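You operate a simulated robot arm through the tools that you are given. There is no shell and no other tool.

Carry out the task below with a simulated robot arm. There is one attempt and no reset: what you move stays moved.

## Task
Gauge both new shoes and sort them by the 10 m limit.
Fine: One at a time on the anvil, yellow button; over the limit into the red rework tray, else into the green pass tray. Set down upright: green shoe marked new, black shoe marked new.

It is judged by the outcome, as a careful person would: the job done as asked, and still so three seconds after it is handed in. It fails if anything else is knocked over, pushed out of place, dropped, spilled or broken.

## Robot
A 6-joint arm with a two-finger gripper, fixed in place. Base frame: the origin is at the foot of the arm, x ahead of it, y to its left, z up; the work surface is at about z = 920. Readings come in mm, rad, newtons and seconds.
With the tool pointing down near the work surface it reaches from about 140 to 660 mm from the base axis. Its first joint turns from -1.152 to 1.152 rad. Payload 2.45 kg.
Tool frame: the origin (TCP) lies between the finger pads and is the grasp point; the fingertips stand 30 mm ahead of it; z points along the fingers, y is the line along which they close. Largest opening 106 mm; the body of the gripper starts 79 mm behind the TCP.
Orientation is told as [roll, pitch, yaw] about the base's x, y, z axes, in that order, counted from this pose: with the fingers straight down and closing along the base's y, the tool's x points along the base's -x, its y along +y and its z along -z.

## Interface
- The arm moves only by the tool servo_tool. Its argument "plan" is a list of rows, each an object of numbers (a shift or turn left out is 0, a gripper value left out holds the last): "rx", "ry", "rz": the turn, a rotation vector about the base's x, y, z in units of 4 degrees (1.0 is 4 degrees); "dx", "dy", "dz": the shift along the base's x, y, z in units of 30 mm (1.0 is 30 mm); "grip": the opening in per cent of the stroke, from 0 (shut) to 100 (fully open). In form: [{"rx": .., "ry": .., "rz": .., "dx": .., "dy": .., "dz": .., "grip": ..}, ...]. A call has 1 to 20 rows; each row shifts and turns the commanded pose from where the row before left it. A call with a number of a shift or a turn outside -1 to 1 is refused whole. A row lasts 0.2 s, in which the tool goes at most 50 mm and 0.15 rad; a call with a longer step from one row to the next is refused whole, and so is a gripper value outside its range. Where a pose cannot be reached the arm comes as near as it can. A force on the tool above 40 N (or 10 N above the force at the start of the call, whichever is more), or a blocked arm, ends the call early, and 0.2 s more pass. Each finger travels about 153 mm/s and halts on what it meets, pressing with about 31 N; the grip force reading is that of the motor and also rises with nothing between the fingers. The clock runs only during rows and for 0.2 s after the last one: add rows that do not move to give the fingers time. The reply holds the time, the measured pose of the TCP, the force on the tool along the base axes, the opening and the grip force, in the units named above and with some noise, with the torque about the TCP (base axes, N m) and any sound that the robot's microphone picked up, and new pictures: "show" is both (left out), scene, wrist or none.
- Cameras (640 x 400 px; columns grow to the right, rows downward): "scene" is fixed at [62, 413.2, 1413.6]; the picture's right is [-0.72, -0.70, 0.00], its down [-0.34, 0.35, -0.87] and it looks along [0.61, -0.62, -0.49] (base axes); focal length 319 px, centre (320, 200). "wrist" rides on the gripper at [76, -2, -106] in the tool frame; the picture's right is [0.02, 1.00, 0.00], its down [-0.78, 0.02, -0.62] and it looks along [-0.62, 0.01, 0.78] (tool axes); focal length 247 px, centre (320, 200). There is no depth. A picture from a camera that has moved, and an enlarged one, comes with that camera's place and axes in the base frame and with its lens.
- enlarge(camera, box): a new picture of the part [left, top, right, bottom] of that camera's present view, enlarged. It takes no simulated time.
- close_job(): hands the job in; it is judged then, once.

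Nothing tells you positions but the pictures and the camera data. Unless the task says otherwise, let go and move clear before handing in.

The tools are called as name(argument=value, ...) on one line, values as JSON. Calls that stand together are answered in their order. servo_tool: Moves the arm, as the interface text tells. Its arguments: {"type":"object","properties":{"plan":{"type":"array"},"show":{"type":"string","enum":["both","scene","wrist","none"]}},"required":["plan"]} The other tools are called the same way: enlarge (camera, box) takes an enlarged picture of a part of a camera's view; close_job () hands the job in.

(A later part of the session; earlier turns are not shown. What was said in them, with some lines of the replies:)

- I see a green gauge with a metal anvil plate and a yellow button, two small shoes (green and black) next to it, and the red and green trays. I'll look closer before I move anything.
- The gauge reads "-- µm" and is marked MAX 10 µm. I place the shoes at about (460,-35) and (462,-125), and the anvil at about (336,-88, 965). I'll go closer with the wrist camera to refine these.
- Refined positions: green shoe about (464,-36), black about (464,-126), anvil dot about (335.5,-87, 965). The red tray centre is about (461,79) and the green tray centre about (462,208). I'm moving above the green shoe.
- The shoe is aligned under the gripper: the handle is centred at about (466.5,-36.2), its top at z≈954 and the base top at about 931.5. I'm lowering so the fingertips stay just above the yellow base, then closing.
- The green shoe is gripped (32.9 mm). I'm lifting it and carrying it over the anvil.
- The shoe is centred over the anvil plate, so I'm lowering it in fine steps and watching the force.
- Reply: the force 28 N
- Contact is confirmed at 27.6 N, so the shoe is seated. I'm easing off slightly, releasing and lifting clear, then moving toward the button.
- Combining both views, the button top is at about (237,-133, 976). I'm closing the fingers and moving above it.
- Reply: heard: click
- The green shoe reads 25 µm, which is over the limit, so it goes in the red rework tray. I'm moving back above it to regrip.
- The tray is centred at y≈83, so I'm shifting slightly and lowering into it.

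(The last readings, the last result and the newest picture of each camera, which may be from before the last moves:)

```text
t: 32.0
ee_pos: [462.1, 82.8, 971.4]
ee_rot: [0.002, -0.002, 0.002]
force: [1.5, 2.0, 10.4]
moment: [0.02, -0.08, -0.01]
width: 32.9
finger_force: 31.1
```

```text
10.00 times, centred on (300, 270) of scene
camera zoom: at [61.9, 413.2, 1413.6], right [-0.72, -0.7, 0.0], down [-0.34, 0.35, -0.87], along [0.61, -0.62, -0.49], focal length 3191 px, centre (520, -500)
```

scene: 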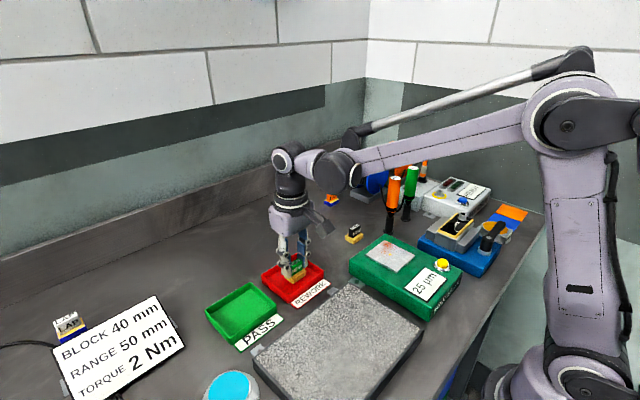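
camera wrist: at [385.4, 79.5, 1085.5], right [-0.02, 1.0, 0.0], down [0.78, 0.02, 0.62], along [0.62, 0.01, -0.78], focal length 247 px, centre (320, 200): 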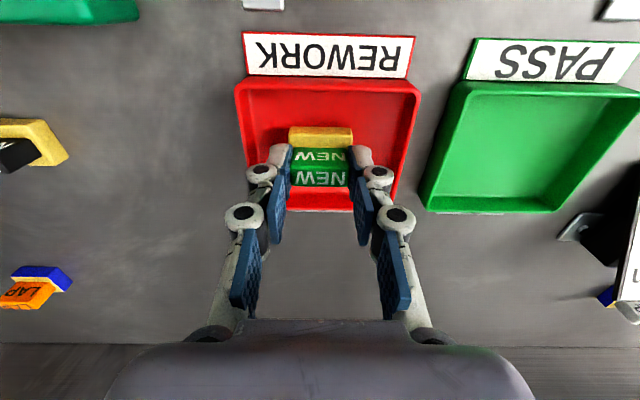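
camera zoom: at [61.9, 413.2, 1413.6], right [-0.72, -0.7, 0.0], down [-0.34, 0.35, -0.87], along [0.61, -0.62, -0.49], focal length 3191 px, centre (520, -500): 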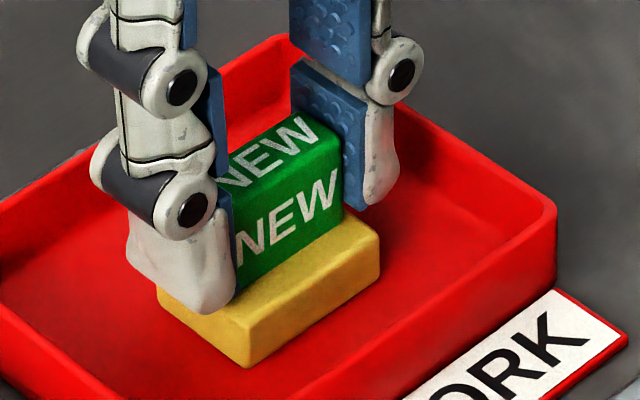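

Seated at 10 N of contact. I'm releasing within the tray, lifting, and moving over the black shoe.

servo_tool(plan=[{"dz": 0.01, "grip": 32}, {"grip": 44}, {}, {"dz": 0.4}, {"dz": 0.8}, {"dz": 0.8}, {"dz": 0.6}, {"dy": -0.5}, {"dy": -0.95}, {"dy": -0.95}, {"dy": -0.95}, {"dy": -0.95}, {"dy": -0.95}, {"dy": -0.95}, {"dy": -0.75, "grip": 60}, {"dz": -0.5}, {}, {}])

enlarge(camera="wrist", box=[270, 80, 370, 150])

enlarge(camera="scene", box=[250, 240, 340, 305])

```text
t: 35.8
ee_pos: [460.3, -128.1, 1033.3]
ee_rot: [0.001, -0.002, 0.002]
force: [-0.2, 0.1, 0.1]
moment: [-0.03, -0.02, -0.01]
width: 63.5
finger_force: 0.1
camera wrist: at [384.2, -129.6, 1139.9], right [-0.02, 1.0, 0.0], down [0.78, 0.02, 0.62], along [0.62, 0.01, -0.78], focal length 247 px, centre (320, 200)
```

scene: 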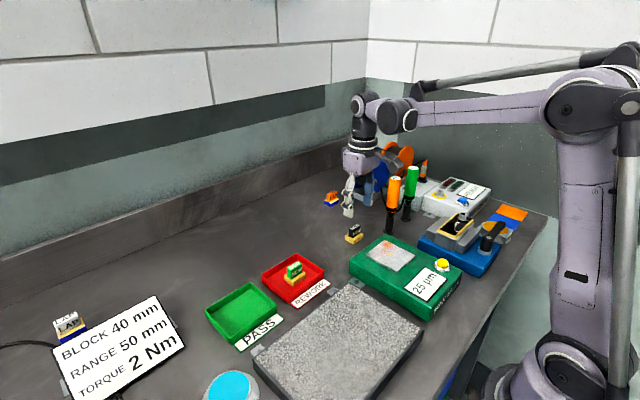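
wrist: 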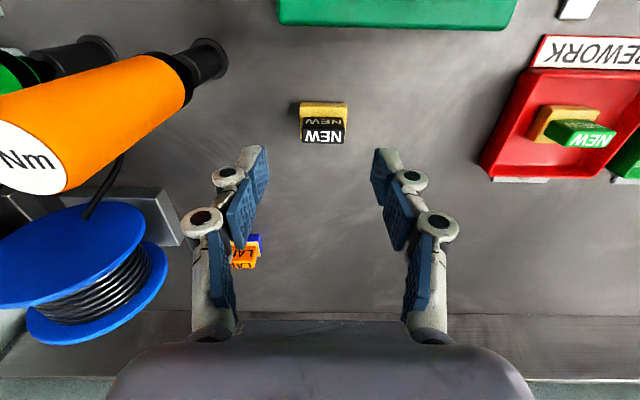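

```text
5.71 times, centred on (320, 115) of wrist
camera zoom: at [384.2, -129.6, 1139.9], right [-0.02, 1.0, 0.0], down [0.78, 0.02, 0.62], along [0.62, 0.01, -0.78], focal length 1411 px, centre (320, 686)
```

zoom: 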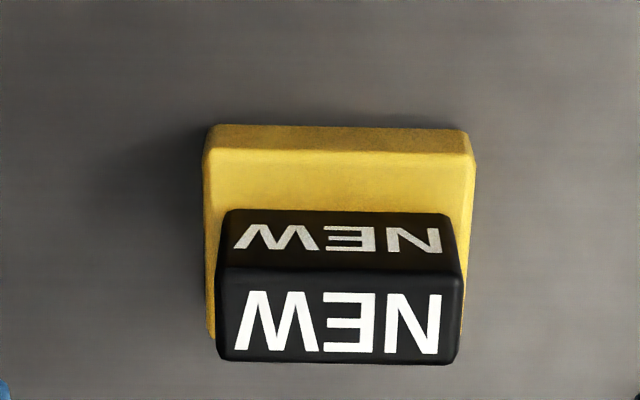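

```text
6.15 times, centred on (295, 272) of scene
camera zoom: at [62.0, 413.2, 1413.6], right [-0.72, -0.7, 0.0], down [-0.34, 0.35, -0.87], along [0.61, -0.62, -0.49], focal length 1964 px, centre (474, -246)
```

zoom: 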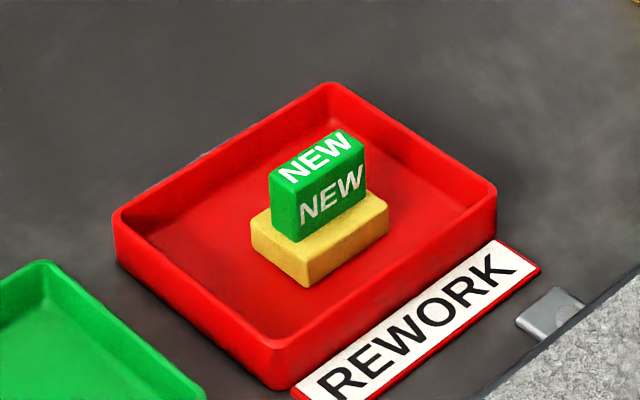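

The green shoe stands upright in the red tray. The black handle is at about (466,-126), so I'm correcting position and descending.

servo_tool(plan=[{"dx": 0.17, "dy": 0.06, "dz": -0.5, "grip": 60}, {"dz": -0.8}, {"dz": -0.5}, {"dz": -0.35}, {}, {}])

enlarge(camera="scene", box=[325, 210, 385, 252])

```text
t: 37.2
ee_pos: [466.7, -124.4, 971.6]
ee_rot: [0.0, -0.001, 0.002]
force: [-0.2, 0.0, -0.9]
moment: [0.03, 0.0, 0.01]
width: 63.5
finger_force: 0.1
camera wrist: at [391.0, -126.9, 1076.6], right [-0.02, 1.0, 0.0], down [0.78, 0.02, 0.62], along [0.62, 0.01, -0.78], focal length 247 px, centre (320, 200)
```

scene: 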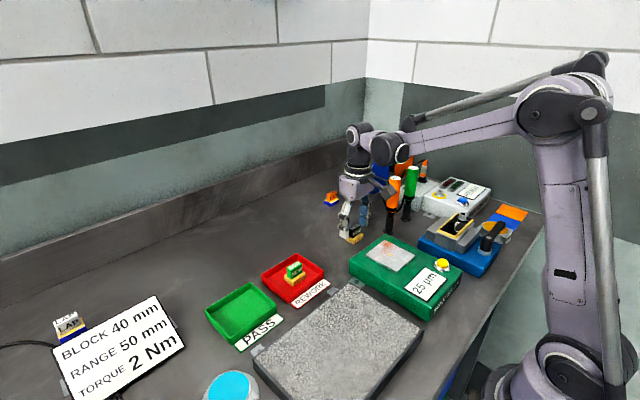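
wrist: 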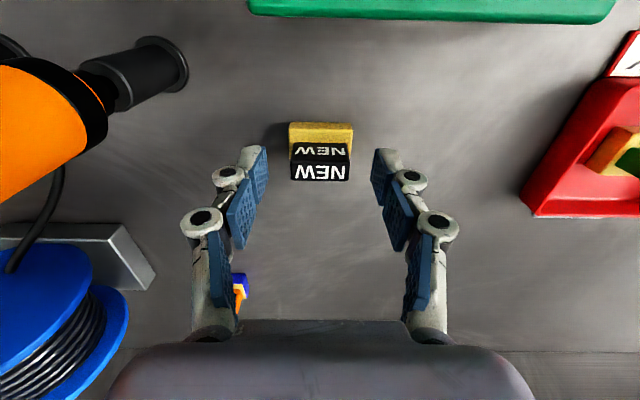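

```text
9.52 times, centred on (355, 231) of scene
camera zoom: at [62.0, 413.2, 1413.6], right [-0.72, -0.7, 0.0], down [-0.34, 0.35, -0.87], along [0.61, -0.62, -0.49], focal length 3039 px, centre (-13, -95)
```

zoom: 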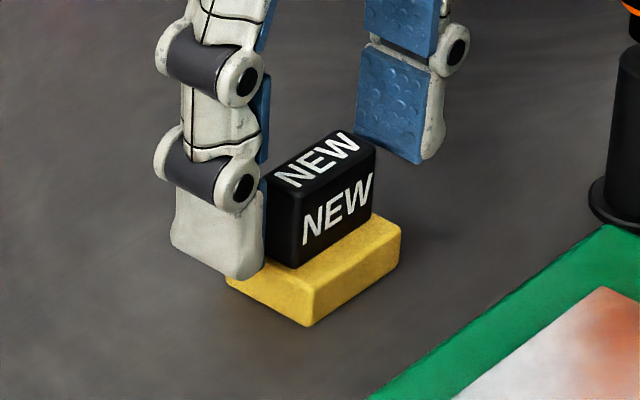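

servo_tool(plan=[{"dz": -0.1, "grip": 60}, {"grip": 40}, {"grip": 20}, {"grip": 20}, {}, {"dz": 0.3}, {"dz": 0.7}, {"dz": 0.7}, {"dz": 0.7}, {"dz": 0.7}, {"dx": -0.435, "dy": 0.128}, {"dx": -0.87, "dy": 0.257}, {"dx": -0.87, "dy": 0.257}, {"dx": -0.87, "dy": 0.257}, {"dx": -0.87, "dy": 0.257}, {"dx": -0.435, "dy": 0.128}, {"dz": -0.5}, {"dz": -0.5}, {}, {}])

enlarge(camera="scene", box=[365, 225, 465, 295])

```text
t: 41.4
ee_pos: [335.5, -86.7, 1031.2]
ee_rot: [0.001, -0.002, 0.001]
force: [0.5, -0.6, 0.1]
moment: [0.0, -0.01, 0.0]
width: 32.5
finger_force: 31.1
camera wrist: at [260.2, -89.4, 1137.2], right [-0.02, 1.0, 0.0], down [0.78, 0.02, 0.62], along [0.62, 0.01, -0.78], focal length 247 px, centre (320, 200)
```

scene: 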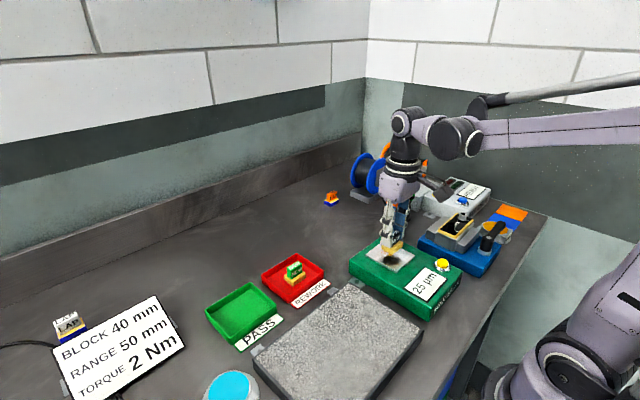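
wrist: 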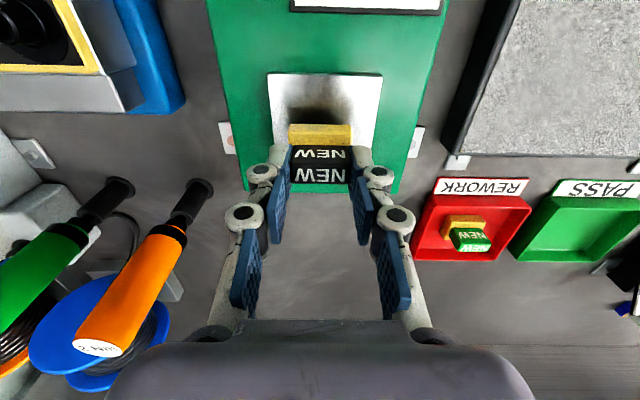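

```text
5.71 times, centred on (415, 260) of scene
camera zoom: at [62.0, 413.2, 1413.6], right [-0.72, -0.7, 0.0], down [-0.34, 0.35, -0.87], along [0.61, -0.62, -0.49], focal length 1823 px, centre (-223, -143)
```

zoom: 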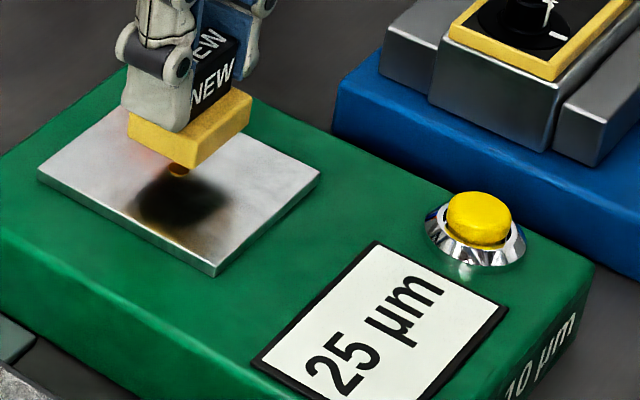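

The black shoe is over the anvil and I'm lowering it in steps. The display still shows the old 25 µm until I press again.

servo_tool(plan=[{"dz": -0.25, "grip": 20}, {"dz": -0.1}, {"dz": -0.1}, {"dz": -0.067}, {"dz": -0.033}, {}], show="none")

enlarge(camera="scene", box=[370, 235, 420, 270])

```text
t: 42.8
ee_pos: [337.3, -86.4, 1013.3]
ee_rot: [0.0, -0.002, 0.002]
force: [-0.4, -1.5, 18.1]
moment: [-0.06, 0.03, -0.04]
width: 33.0
finger_force: 31.4
```

```text
11.43 times, centred on (395, 252) of scene
camera zoom: at [61.8, 413.2, 1413.6], right [-0.72, -0.7, 0.0], down [-0.34, 0.35, -0.87], along [0.61, -0.62, -0.49], focal length 3647 px, centre (-537, -400)
```

zoom: 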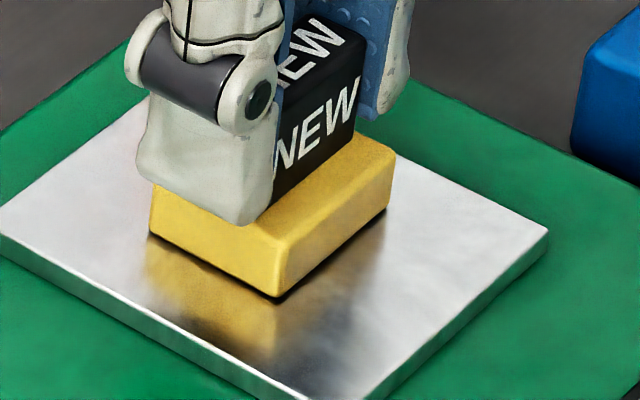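

servo_tool(plan=[{"dz": 0.02, "grip": 20}, {"grip": 35}, {"grip": 60}, {}, {"dz": 0.4}, {"dz": 0.8}, {"dz": 0.8}, {"dz": 0.6}, {"dx": -0.85}, {"dx": -0.85}, {"dx": -0.85}, {"dx": -0.41, "dy": -0.775, "grip": 30}, {"dx": -0.41, "dy": -0.775, "grip": 0}, {}, {"dz": -0.7}, {"dz": -0.7}, {"dz": -0.6}, {}, {}])

enlarge(camera="scene", box=[365, 225, 465, 295])

```text
t: 46.8
ee_pos: [234.0, -133.0, 1030.4]
ee_rot: [0.001, -0.001, 0.003]
force: [-0.3, 0.5, -0.1]
moment: [-0.02, 0.01, 0.0]
width: 0.0
finger_force: 28.5
camera wrist: at [157.3, -135.4, 1136.7], right [-0.02, 1.0, 0.0], down [0.78, 0.02, 0.62], along [0.62, 0.01, -0.78], focal length 247 px, centre (320, 200)
```

scene: 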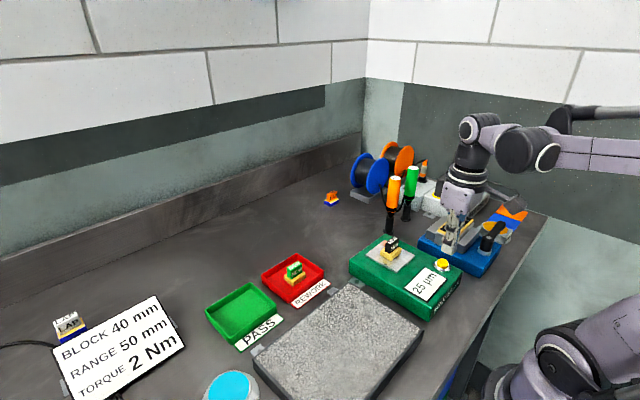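
wrist: 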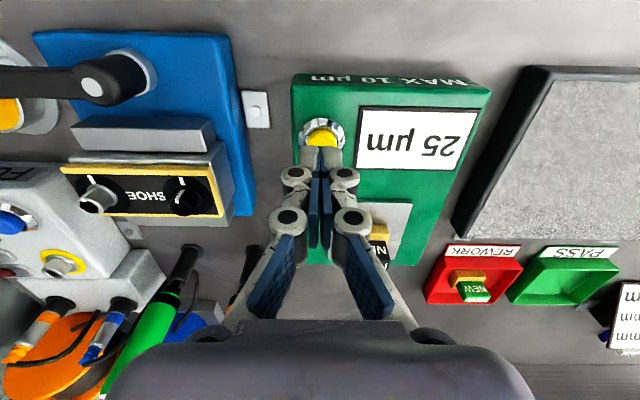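

```text
5.71 times, centred on (415, 260) of scene
camera zoom: at [62.0, 413.2, 1413.6], right [-0.72, -0.7, 0.0], down [-0.34, 0.35, -0.87], along [0.61, -0.62, -0.49], focal length 1823 px, centre (-223, -143)
```

zoom: 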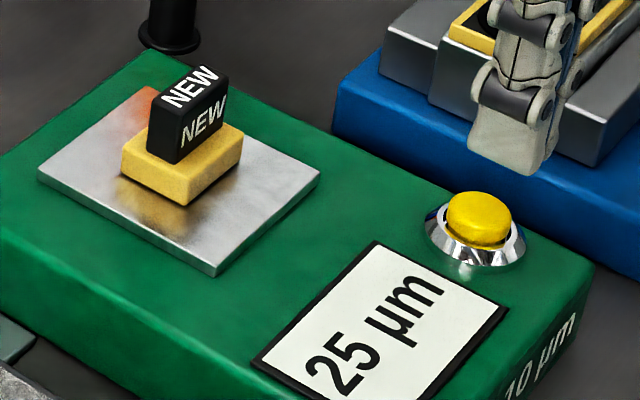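

servo_tool(plan=[{"dx": 0.05, "dz": -0.4, "grip": 0}, {"dz": -0.3}, {"dz": -0.1}, {"dz": -0.067}, {"dz": -0.067}, {"dz": -0.067}, {}])

enlarge(camera="scene", box=[365, 225, 465, 295])

```text
t: 48.4
ee_pos: [235.0, -133.4, 1001.9]
ee_rot: [-0.001, -0.002, 0.003]
force: [-0.1, 0.4, 2.6]
moment: [0.01, 0.01, 0.02]
width: 0.3
finger_force: 28.6
camera wrist: at [159.3, -135.1, 1108.3], right [-0.02, 1.0, 0.0], down [0.78, 0.02, 0.62], along [0.62, 0.01, -0.78], focal length 247 px, centre (320, 200)
```

scene: 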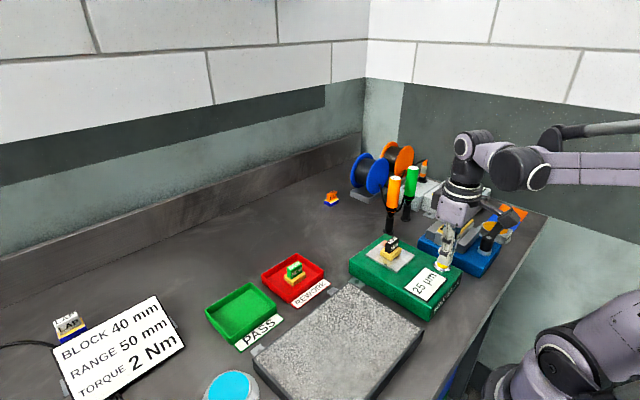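
wrist: 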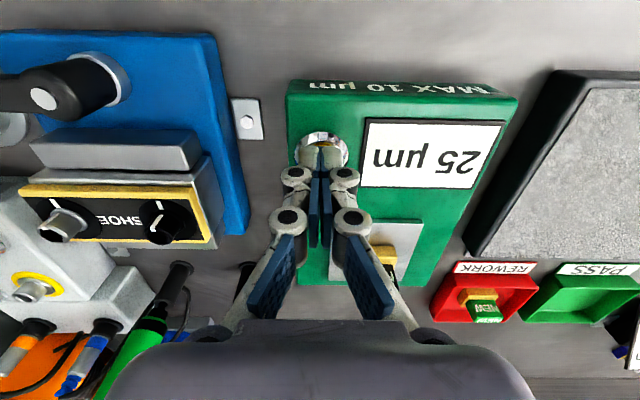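

```text
5.71 times, centred on (415, 260) of scene
camera zoom: at [62.0, 413.2, 1413.6], right [-0.72, -0.7, 0.0], down [-0.34, 0.35, -0.87], along [0.61, -0.62, -0.49], focal length 1823 px, centre (-223, -143)
```

zoom: 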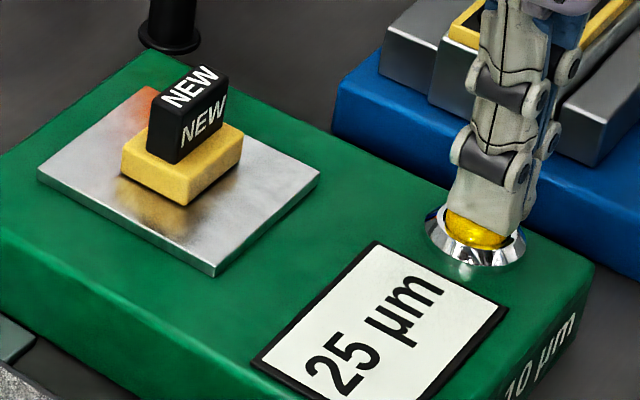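

No click yet, so I'll press a little further.

servo_tool(plan=[{"dz": -0.05, "grip": 0}, {"dz": -0.05}, {}], show="scene")

enlarge(camera="scene", box=[400, 255, 460, 300])

```text
t: 49.2
ee_pos: [236.5, -132.4, 997.5]
ee_rot: [0.002, -0.002, 0.002]
force: [-1.1, -1.8, 3.0]
moment: [0.02, 0.0, -0.04]
width: 0.1
finger_force: 28.4
heard: click
```

scene: 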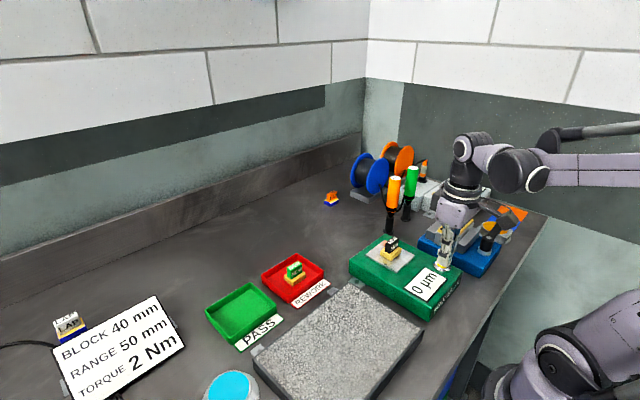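

```text
8.89 times, centred on (430, 278) of scene
camera zoom: at [62.0, 413.2, 1413.6], right [-0.72, -0.7, 0.0], down [-0.34, 0.35, -0.87], along [0.61, -0.62, -0.49], focal length 2836 px, centre (-658, -489)
```

zoom: 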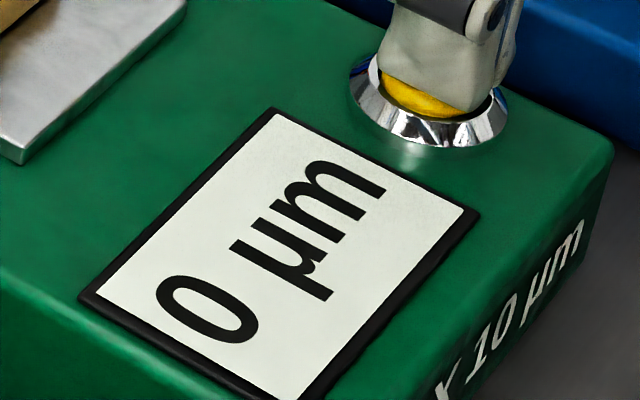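

The display now reads 0 µm. I'd like to be sure that's a real reading, so I'll release the button, check how the shoe sits and press again.

servo_tool(plan=[{"dz": 0.4, "grip": 0}, {}, {}, {}], show="scene")

enlarge(camera="scene", box=[365, 225, 465, 295])

servo_tool(plan=[{"dz": -0.25, "grip": 0}, {"dz": -0.1}, {"dz": -0.05}, {}], show="scene")

enlarge(camera="scene", box=[365, 225, 465, 295])

```text
t: 50.2
ee_pos: [236.2, -131.2, 1011.1]
ee_rot: [0.0, -0.002, 0.002]
force: [0.2, 0.7, 0.0]
moment: [0.01, 0.01, 0.03]
width: 0.0
finger_force: 29.0
```

scene: 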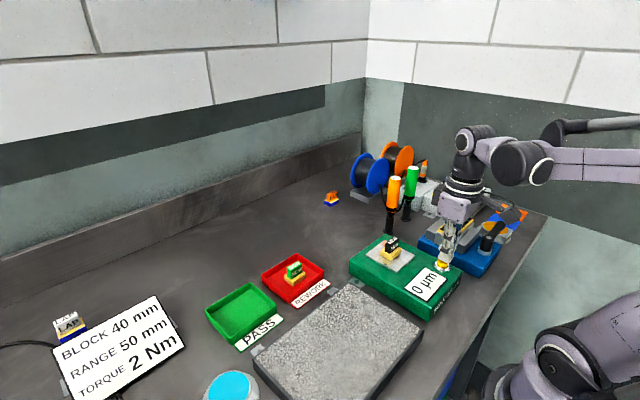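

```text
5.71 times, centred on (415, 260) of scene
camera zoom: at [62.0, 413.2, 1413.6], right [-0.72, -0.7, 0.0], down [-0.34, 0.35, -0.87], along [0.61, -0.62, -0.49], focal length 1823 px, centre (-223, -143)
```

zoom: 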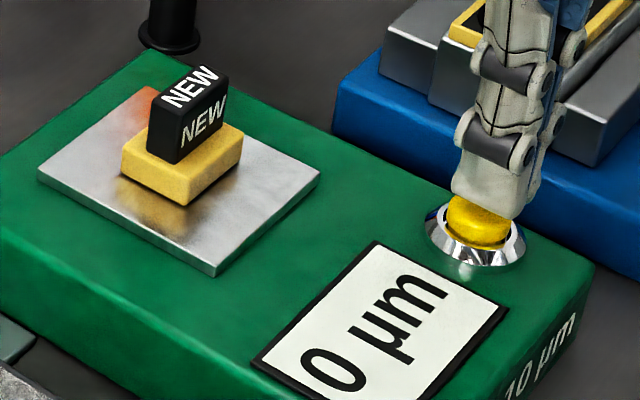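

```text
t: 51.2
ee_pos: [236.4, -131.5, 1000.0]
ee_rot: [0.003, -0.002, 0.001]
force: [0.0, 1.7, 3.4]
moment: [0.07, 0.02, -0.02]
width: 0.0
finger_force: 28.3
heard: click
```

scene: 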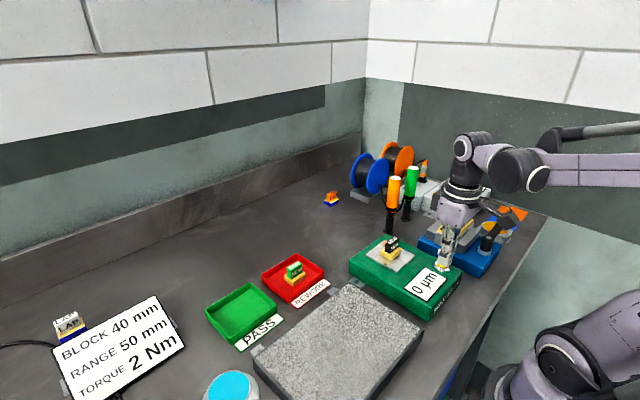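

```text
5.71 times, centred on (415, 260) of scene
camera zoom: at [62.0, 413.3, 1413.6], right [-0.72, -0.7, 0.0], down [-0.34, 0.35, -0.87], along [0.61, -0.62, -0.49], focal length 1823 px, centre (-223, -143)
```

zoom: 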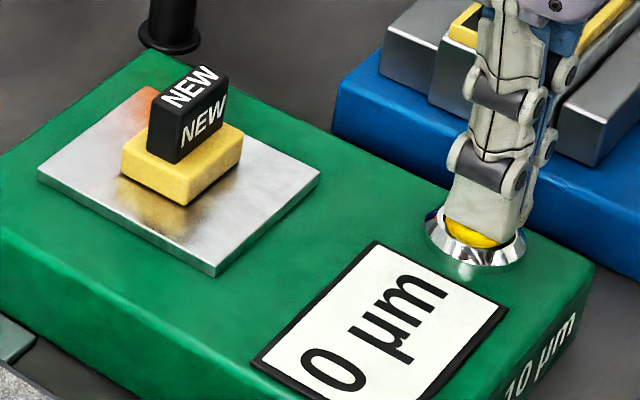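

It repeats at 0 µm on a fresh click, so the black shoe passes. I'm going back to pick it up.

servo_tool(plan=[{"dz": 0.3, "grip": 0}, {"dz": 0.8}, {"dz": 0.8}, {"dz": 0.7}, {"dx": 0.41, "dy": 0.775, "grip": 30}, {"dx": 0.41, "dy": 0.775, "grip": 60}, {"dx": 0.85}, {"dx": 0.85}, {"dx": 0.8}, {"dz": -0.6}, {"dz": -0.4}, {}, {}], show="wrist")

enlarge(camera="wrist", box=[220, 80, 420, 220])

```text
t: 54.0
ee_pos: [335.6, -86.8, 1046.6]
ee_rot: [0.0, -0.001, 0.004]
force: [0.0, -0.1, 1.1]
moment: [-0.01, 0.03, -0.02]
width: 63.7
finger_force: 0.0
camera wrist: at [259.4, -89.5, 1152.5], right [-0.02, 1.0, 0.0], down [0.78, 0.02, 0.62], along [0.62, 0.01, -0.78], focal length 247 px, centre (320, 200)
```

wrist: 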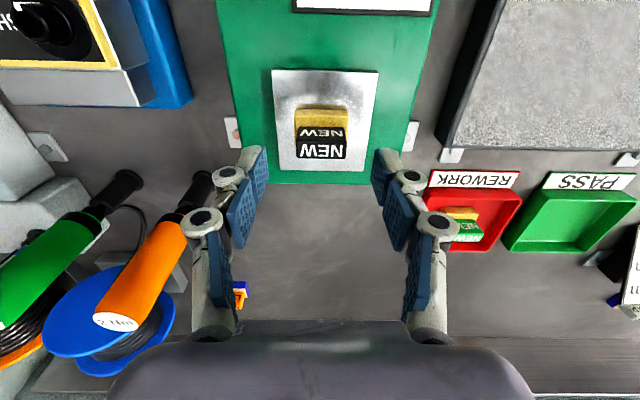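

```text
2.86 times, centred on (320, 150) of wrist
camera zoom: at [259.4, -89.5, 1152.5], right [-0.02, 1.0, 0.0], down [0.78, 0.02, 0.62], along [0.62, 0.01, -0.78], focal length 706 px, centre (320, 343)
```

zoom: 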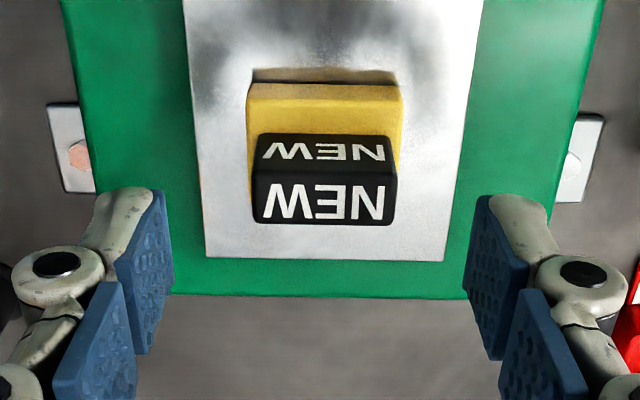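

servo_tool(plan=[{"dx": 0.06, "dy": 0.05, "dz": -0.5, "grip": 60}, {"dz": -0.35}, {"dz": -0.2}, {}, {}], show="none")

enlarge(camera="scene", box=[360, 215, 430, 264])

```text
t: 55.2
ee_pos: [337.8, -83.7, 1014.7]
ee_rot: [0.0, -0.003, 0.001]
force: [-0.5, -0.2, -0.2]
moment: [-0.03, 0.0, -0.01]
width: 63.7
finger_force: 0.0
```

```text
8.16 times, centred on (395, 240) of scene
camera zoom: at [62.0, 413.2, 1413.6], right [-0.72, -0.7, 0.0], down [-0.34, 0.35, -0.87], along [0.61, -0.62, -0.49], focal length 2605 px, centre (-292, -122)
```

zoom: 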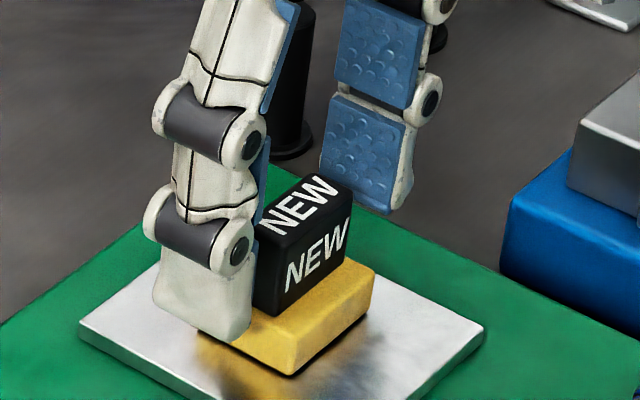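

servo_tool(plan=[{"dz": -0.033, "grip": 60}, {"grip": 40}, {"grip": 20}, {"grip": 20}, {}, {"dz": 0.3}, {"dz": 0.6}, {"dz": 0.6}, {"dz": 0.3}, {}], show="scene")

servo_tool(plan=[{"dx": 0.19, "dy": 0.445, "grip": 20}, {"dx": 0.377, "dy": 0.889}, {"dx": 0.377, "dy": 0.889}, {"dx": 0.377, "dy": 0.889}, {"dx": 0.377, "dy": 0.889}, {"dx": 0.377, "dy": 0.889}, {"dx": 0.377, "dy": 0.889}, {"dx": 0.377, "dy": 0.889}, {"dx": 0.377, "dy": 0.889}, {"dx": 0.377, "dy": 0.889}, {"dx": 0.377, "dy": 0.889}, {"dx": 0.19, "dy": 0.445}, {"dz": -0.8}, {"dz": -0.6}, {}, {}])

enlarge(camera="scene", box=[190, 250, 310, 350])

```text
t: 57.4
ee_pos: [339.7, -84.1, 1069.4]
ee_rot: [0.0, -0.001, 0.002]
force: [0.3, 0.1, -0.1]
moment: [0.0, 0.01, 0.01]
width: 32.8
finger_force: 31.0
```

scene: 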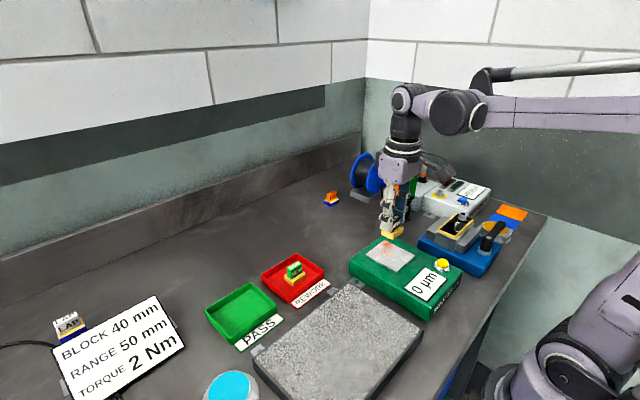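

```text
t: 60.8
ee_pos: [462.8, 209.4, 1026.8]
ee_rot: [0.0, -0.002, 0.001]
force: [0.3, 0.8, -0.5]
moment: [-0.01, 0.02, 0.0]
width: 32.6
finger_force: 31.2
camera wrist: at [386.3, 207.1, 1133.4], right [-0.02, 1.0, 0.0], down [0.78, 0.02, 0.62], along [0.62, 0.01, -0.78], focal length 247 px, centre (320, 200)
```

scene: 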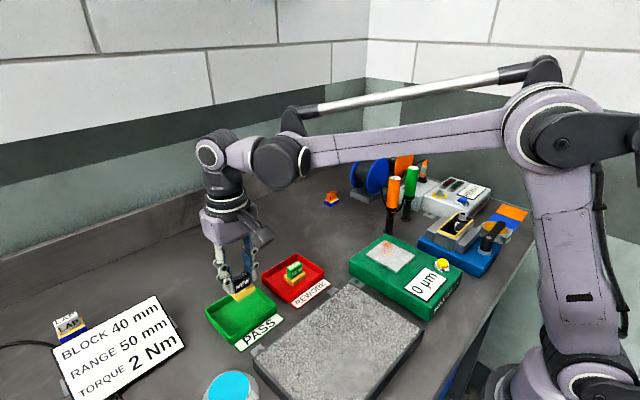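
wrist: 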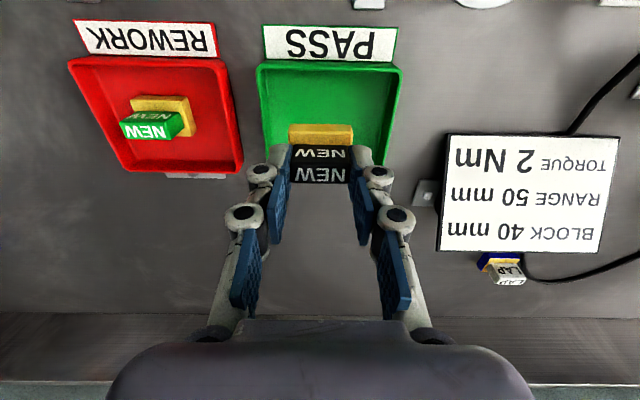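

```text
4.00 times, centred on (250, 300) of scene
camera zoom: at [62.0, 413.2, 1413.6], right [-0.72, -0.7, 0.0], down [-0.34, 0.35, -0.87], along [0.61, -0.62, -0.49], focal length 1276 px, centre (600, -200)
```

zoom: 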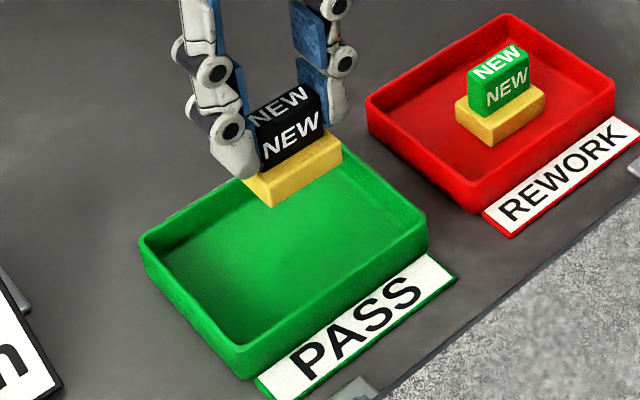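

The black shoe is over the green pass tray. I'm nudging +4 mm in y to centre it and lowering.

servo_tool(plan=[{"dy": 0.13, "dz": -0.4, "grip": 20}, {"dz": -0.5}, {"dz": -0.4}, {"dz": -0.2}, {"dz": -0.1}, {}, {}])

enlarge(camera="scene", box=[200, 265, 280, 345])

```text
t: 62.4
ee_pos: [463.0, 212.3, 977.9]
ee_rot: [0.001, -0.001, 0.002]
force: [0.3, 0.5, -0.4]
moment: [0.02, -0.02, 0.02]
width: 33.0
finger_force: 30.6
camera wrist: at [386.5, 210.1, 1084.3], right [-0.02, 1.0, 0.0], down [0.78, 0.02, 0.62], along [0.62, 0.01, -0.78], focal length 247 px, centre (320, 200)
```

scene: 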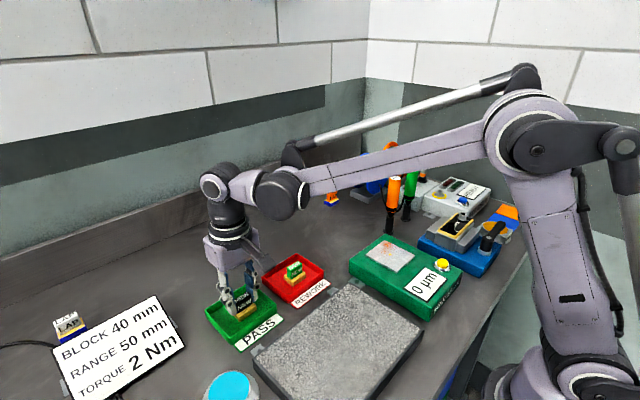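
wrist: 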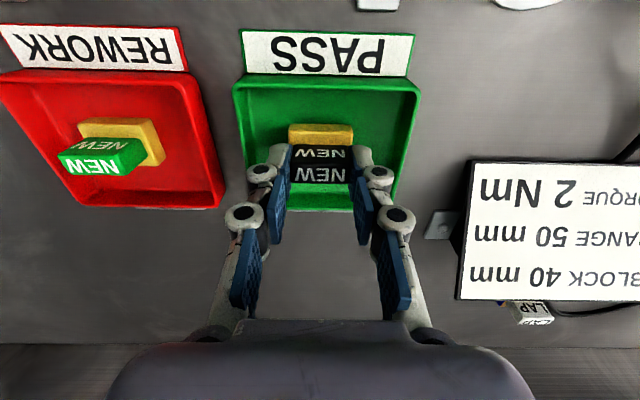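

```text
5.00 times, centred on (240, 305) of scene
camera zoom: at [62.0, 413.2, 1413.6], right [-0.72, -0.7, 0.0], down [-0.34, 0.35, -0.87], along [0.61, -0.62, -0.49], focal length 1595 px, centre (720, -325)
```

zoom: 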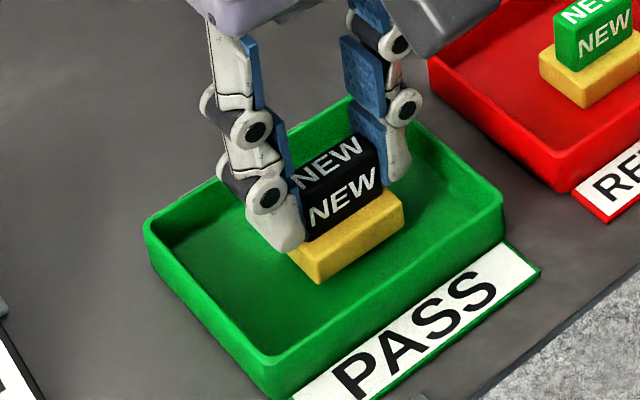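

servo_tool(plan=[{"dz": -0.067, "grip": 20}, {"dz": -0.067}, {"dz": -0.033}, {}], show="none")

```text
t: 63.4
ee_pos: [461.8, 214.0, 973.1]
ee_rot: [-0.001, -0.002, 0.002]
force: [-0.1, -0.7, 0.3]
moment: [0.02, -0.01, 0.02]
width: 33.0
finger_force: 30.7
```

servo_tool(plan=[{"dz": -0.033, "grip": 20}, {}], show="none")

```text
t: 64.0
ee_pos: [461.3, 214.3, 972.5]
ee_rot: [0.0, -0.002, 0.003]
force: [-1.0, 0.2, 0.1]
moment: [0.0, 0.01, 0.0]
width: 32.8
finger_force: 30.7
```

servo_tool(plan=[{"dz": -0.033, "grip": 20}, {}], show="none")

```text
t: 64.6
ee_pos: [462.4, 213.8, 973.4]
ee_rot: [0.0, -0.002, 0.001]
force: [0.1, -0.6, 14.6]
moment: [-0.02, -0.03, 0.01]
width: 32.9
finger_force: 30.9
```

Contact at 14.6 N, so the shoe is seated. I'm releasing and lifting clear.

servo_tool(plan=[{"dz": 0.015, "grip": 32}, {"grip": 44}, {}, {"dz": 0.4}, {"dz": 0.8}, {"dz": 0.8}, {"dz": 0.8}, {"dz": 0.8}, {"dx": -0.8, "dz": 0.4}, {"dx": -0.8, "dz": 0.4}, {}, {}])

enlarge(camera="scene", box=[190, 235, 350, 350])

```text
t: 67.2
ee_pos: [415.1, 212.1, 1100.4]
ee_rot: [-0.002, -0.002, 0.002]
force: [-0.4, 0.2, 0.0]
moment: [0.0, 0.01, 0.0]
width: 46.8
finger_force: 0.1
camera wrist: at [339.0, 209.7, 1206.4], right [-0.02, 1.0, 0.0], down [0.78, 0.02, 0.62], along [0.62, 0.01, -0.78], focal length 247 px, centre (320, 200)
```

scene: 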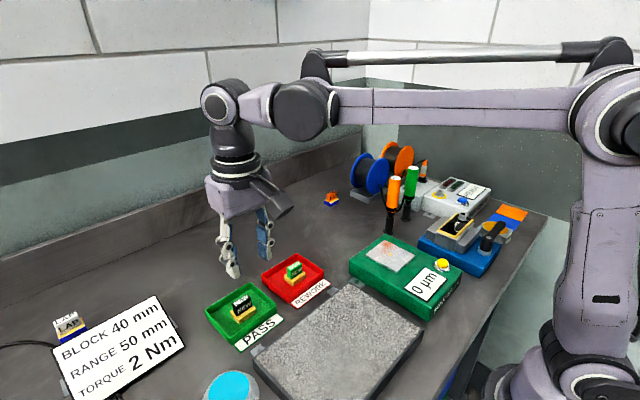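
wrist: 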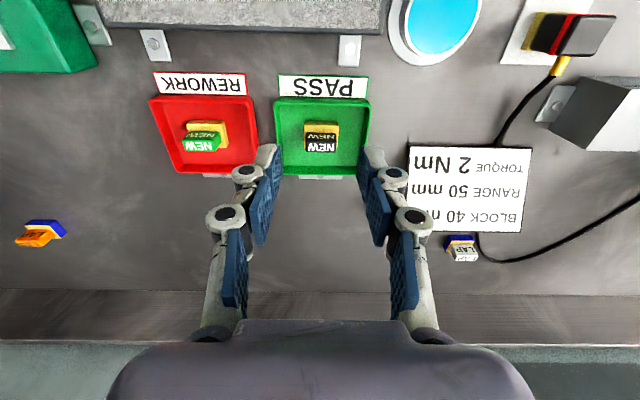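

```text
3.48 times, centred on (270, 292) of scene
camera zoom: at [62.0, 413.2, 1413.6], right [-0.72, -0.7, 0.0], down [-0.34, 0.35, -0.87], along [0.61, -0.62, -0.49], focal length 1110 px, centre (494, -122)
```

zoom: 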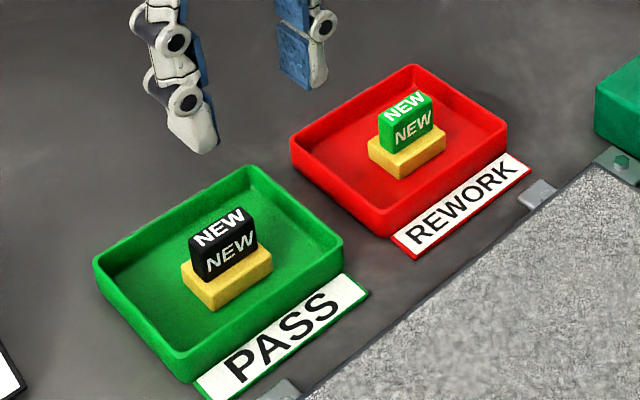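

Both shoes stand upright in their trays: green (25 µm) in rework and black (0 µm) in pass. The gripper is empty and clear and nothing else has moved, so I'm handing the job in.

close_job()

```text
The job is handed in.
```

Both new shoes have been gauged and sorted, and the job is handed in. I took the "10 m" limit as 10 µm, since the gauge is marked MAX 10 µm.

| Shoe | Reading | Result |
|---|---|---|
| Green, marked new | 25 µm | Over the limit, in the red rework tray |
| Black, marked new | 0 µm | Within the limit, in the green pass tray |

I pressed the button a second time for the black shoe, because 0 µm looked unusual, and it read 0 µm again. Both shoes are standing upright in their trays. The gripper is empty and clear, and I saw nothing else moved or knocked over.
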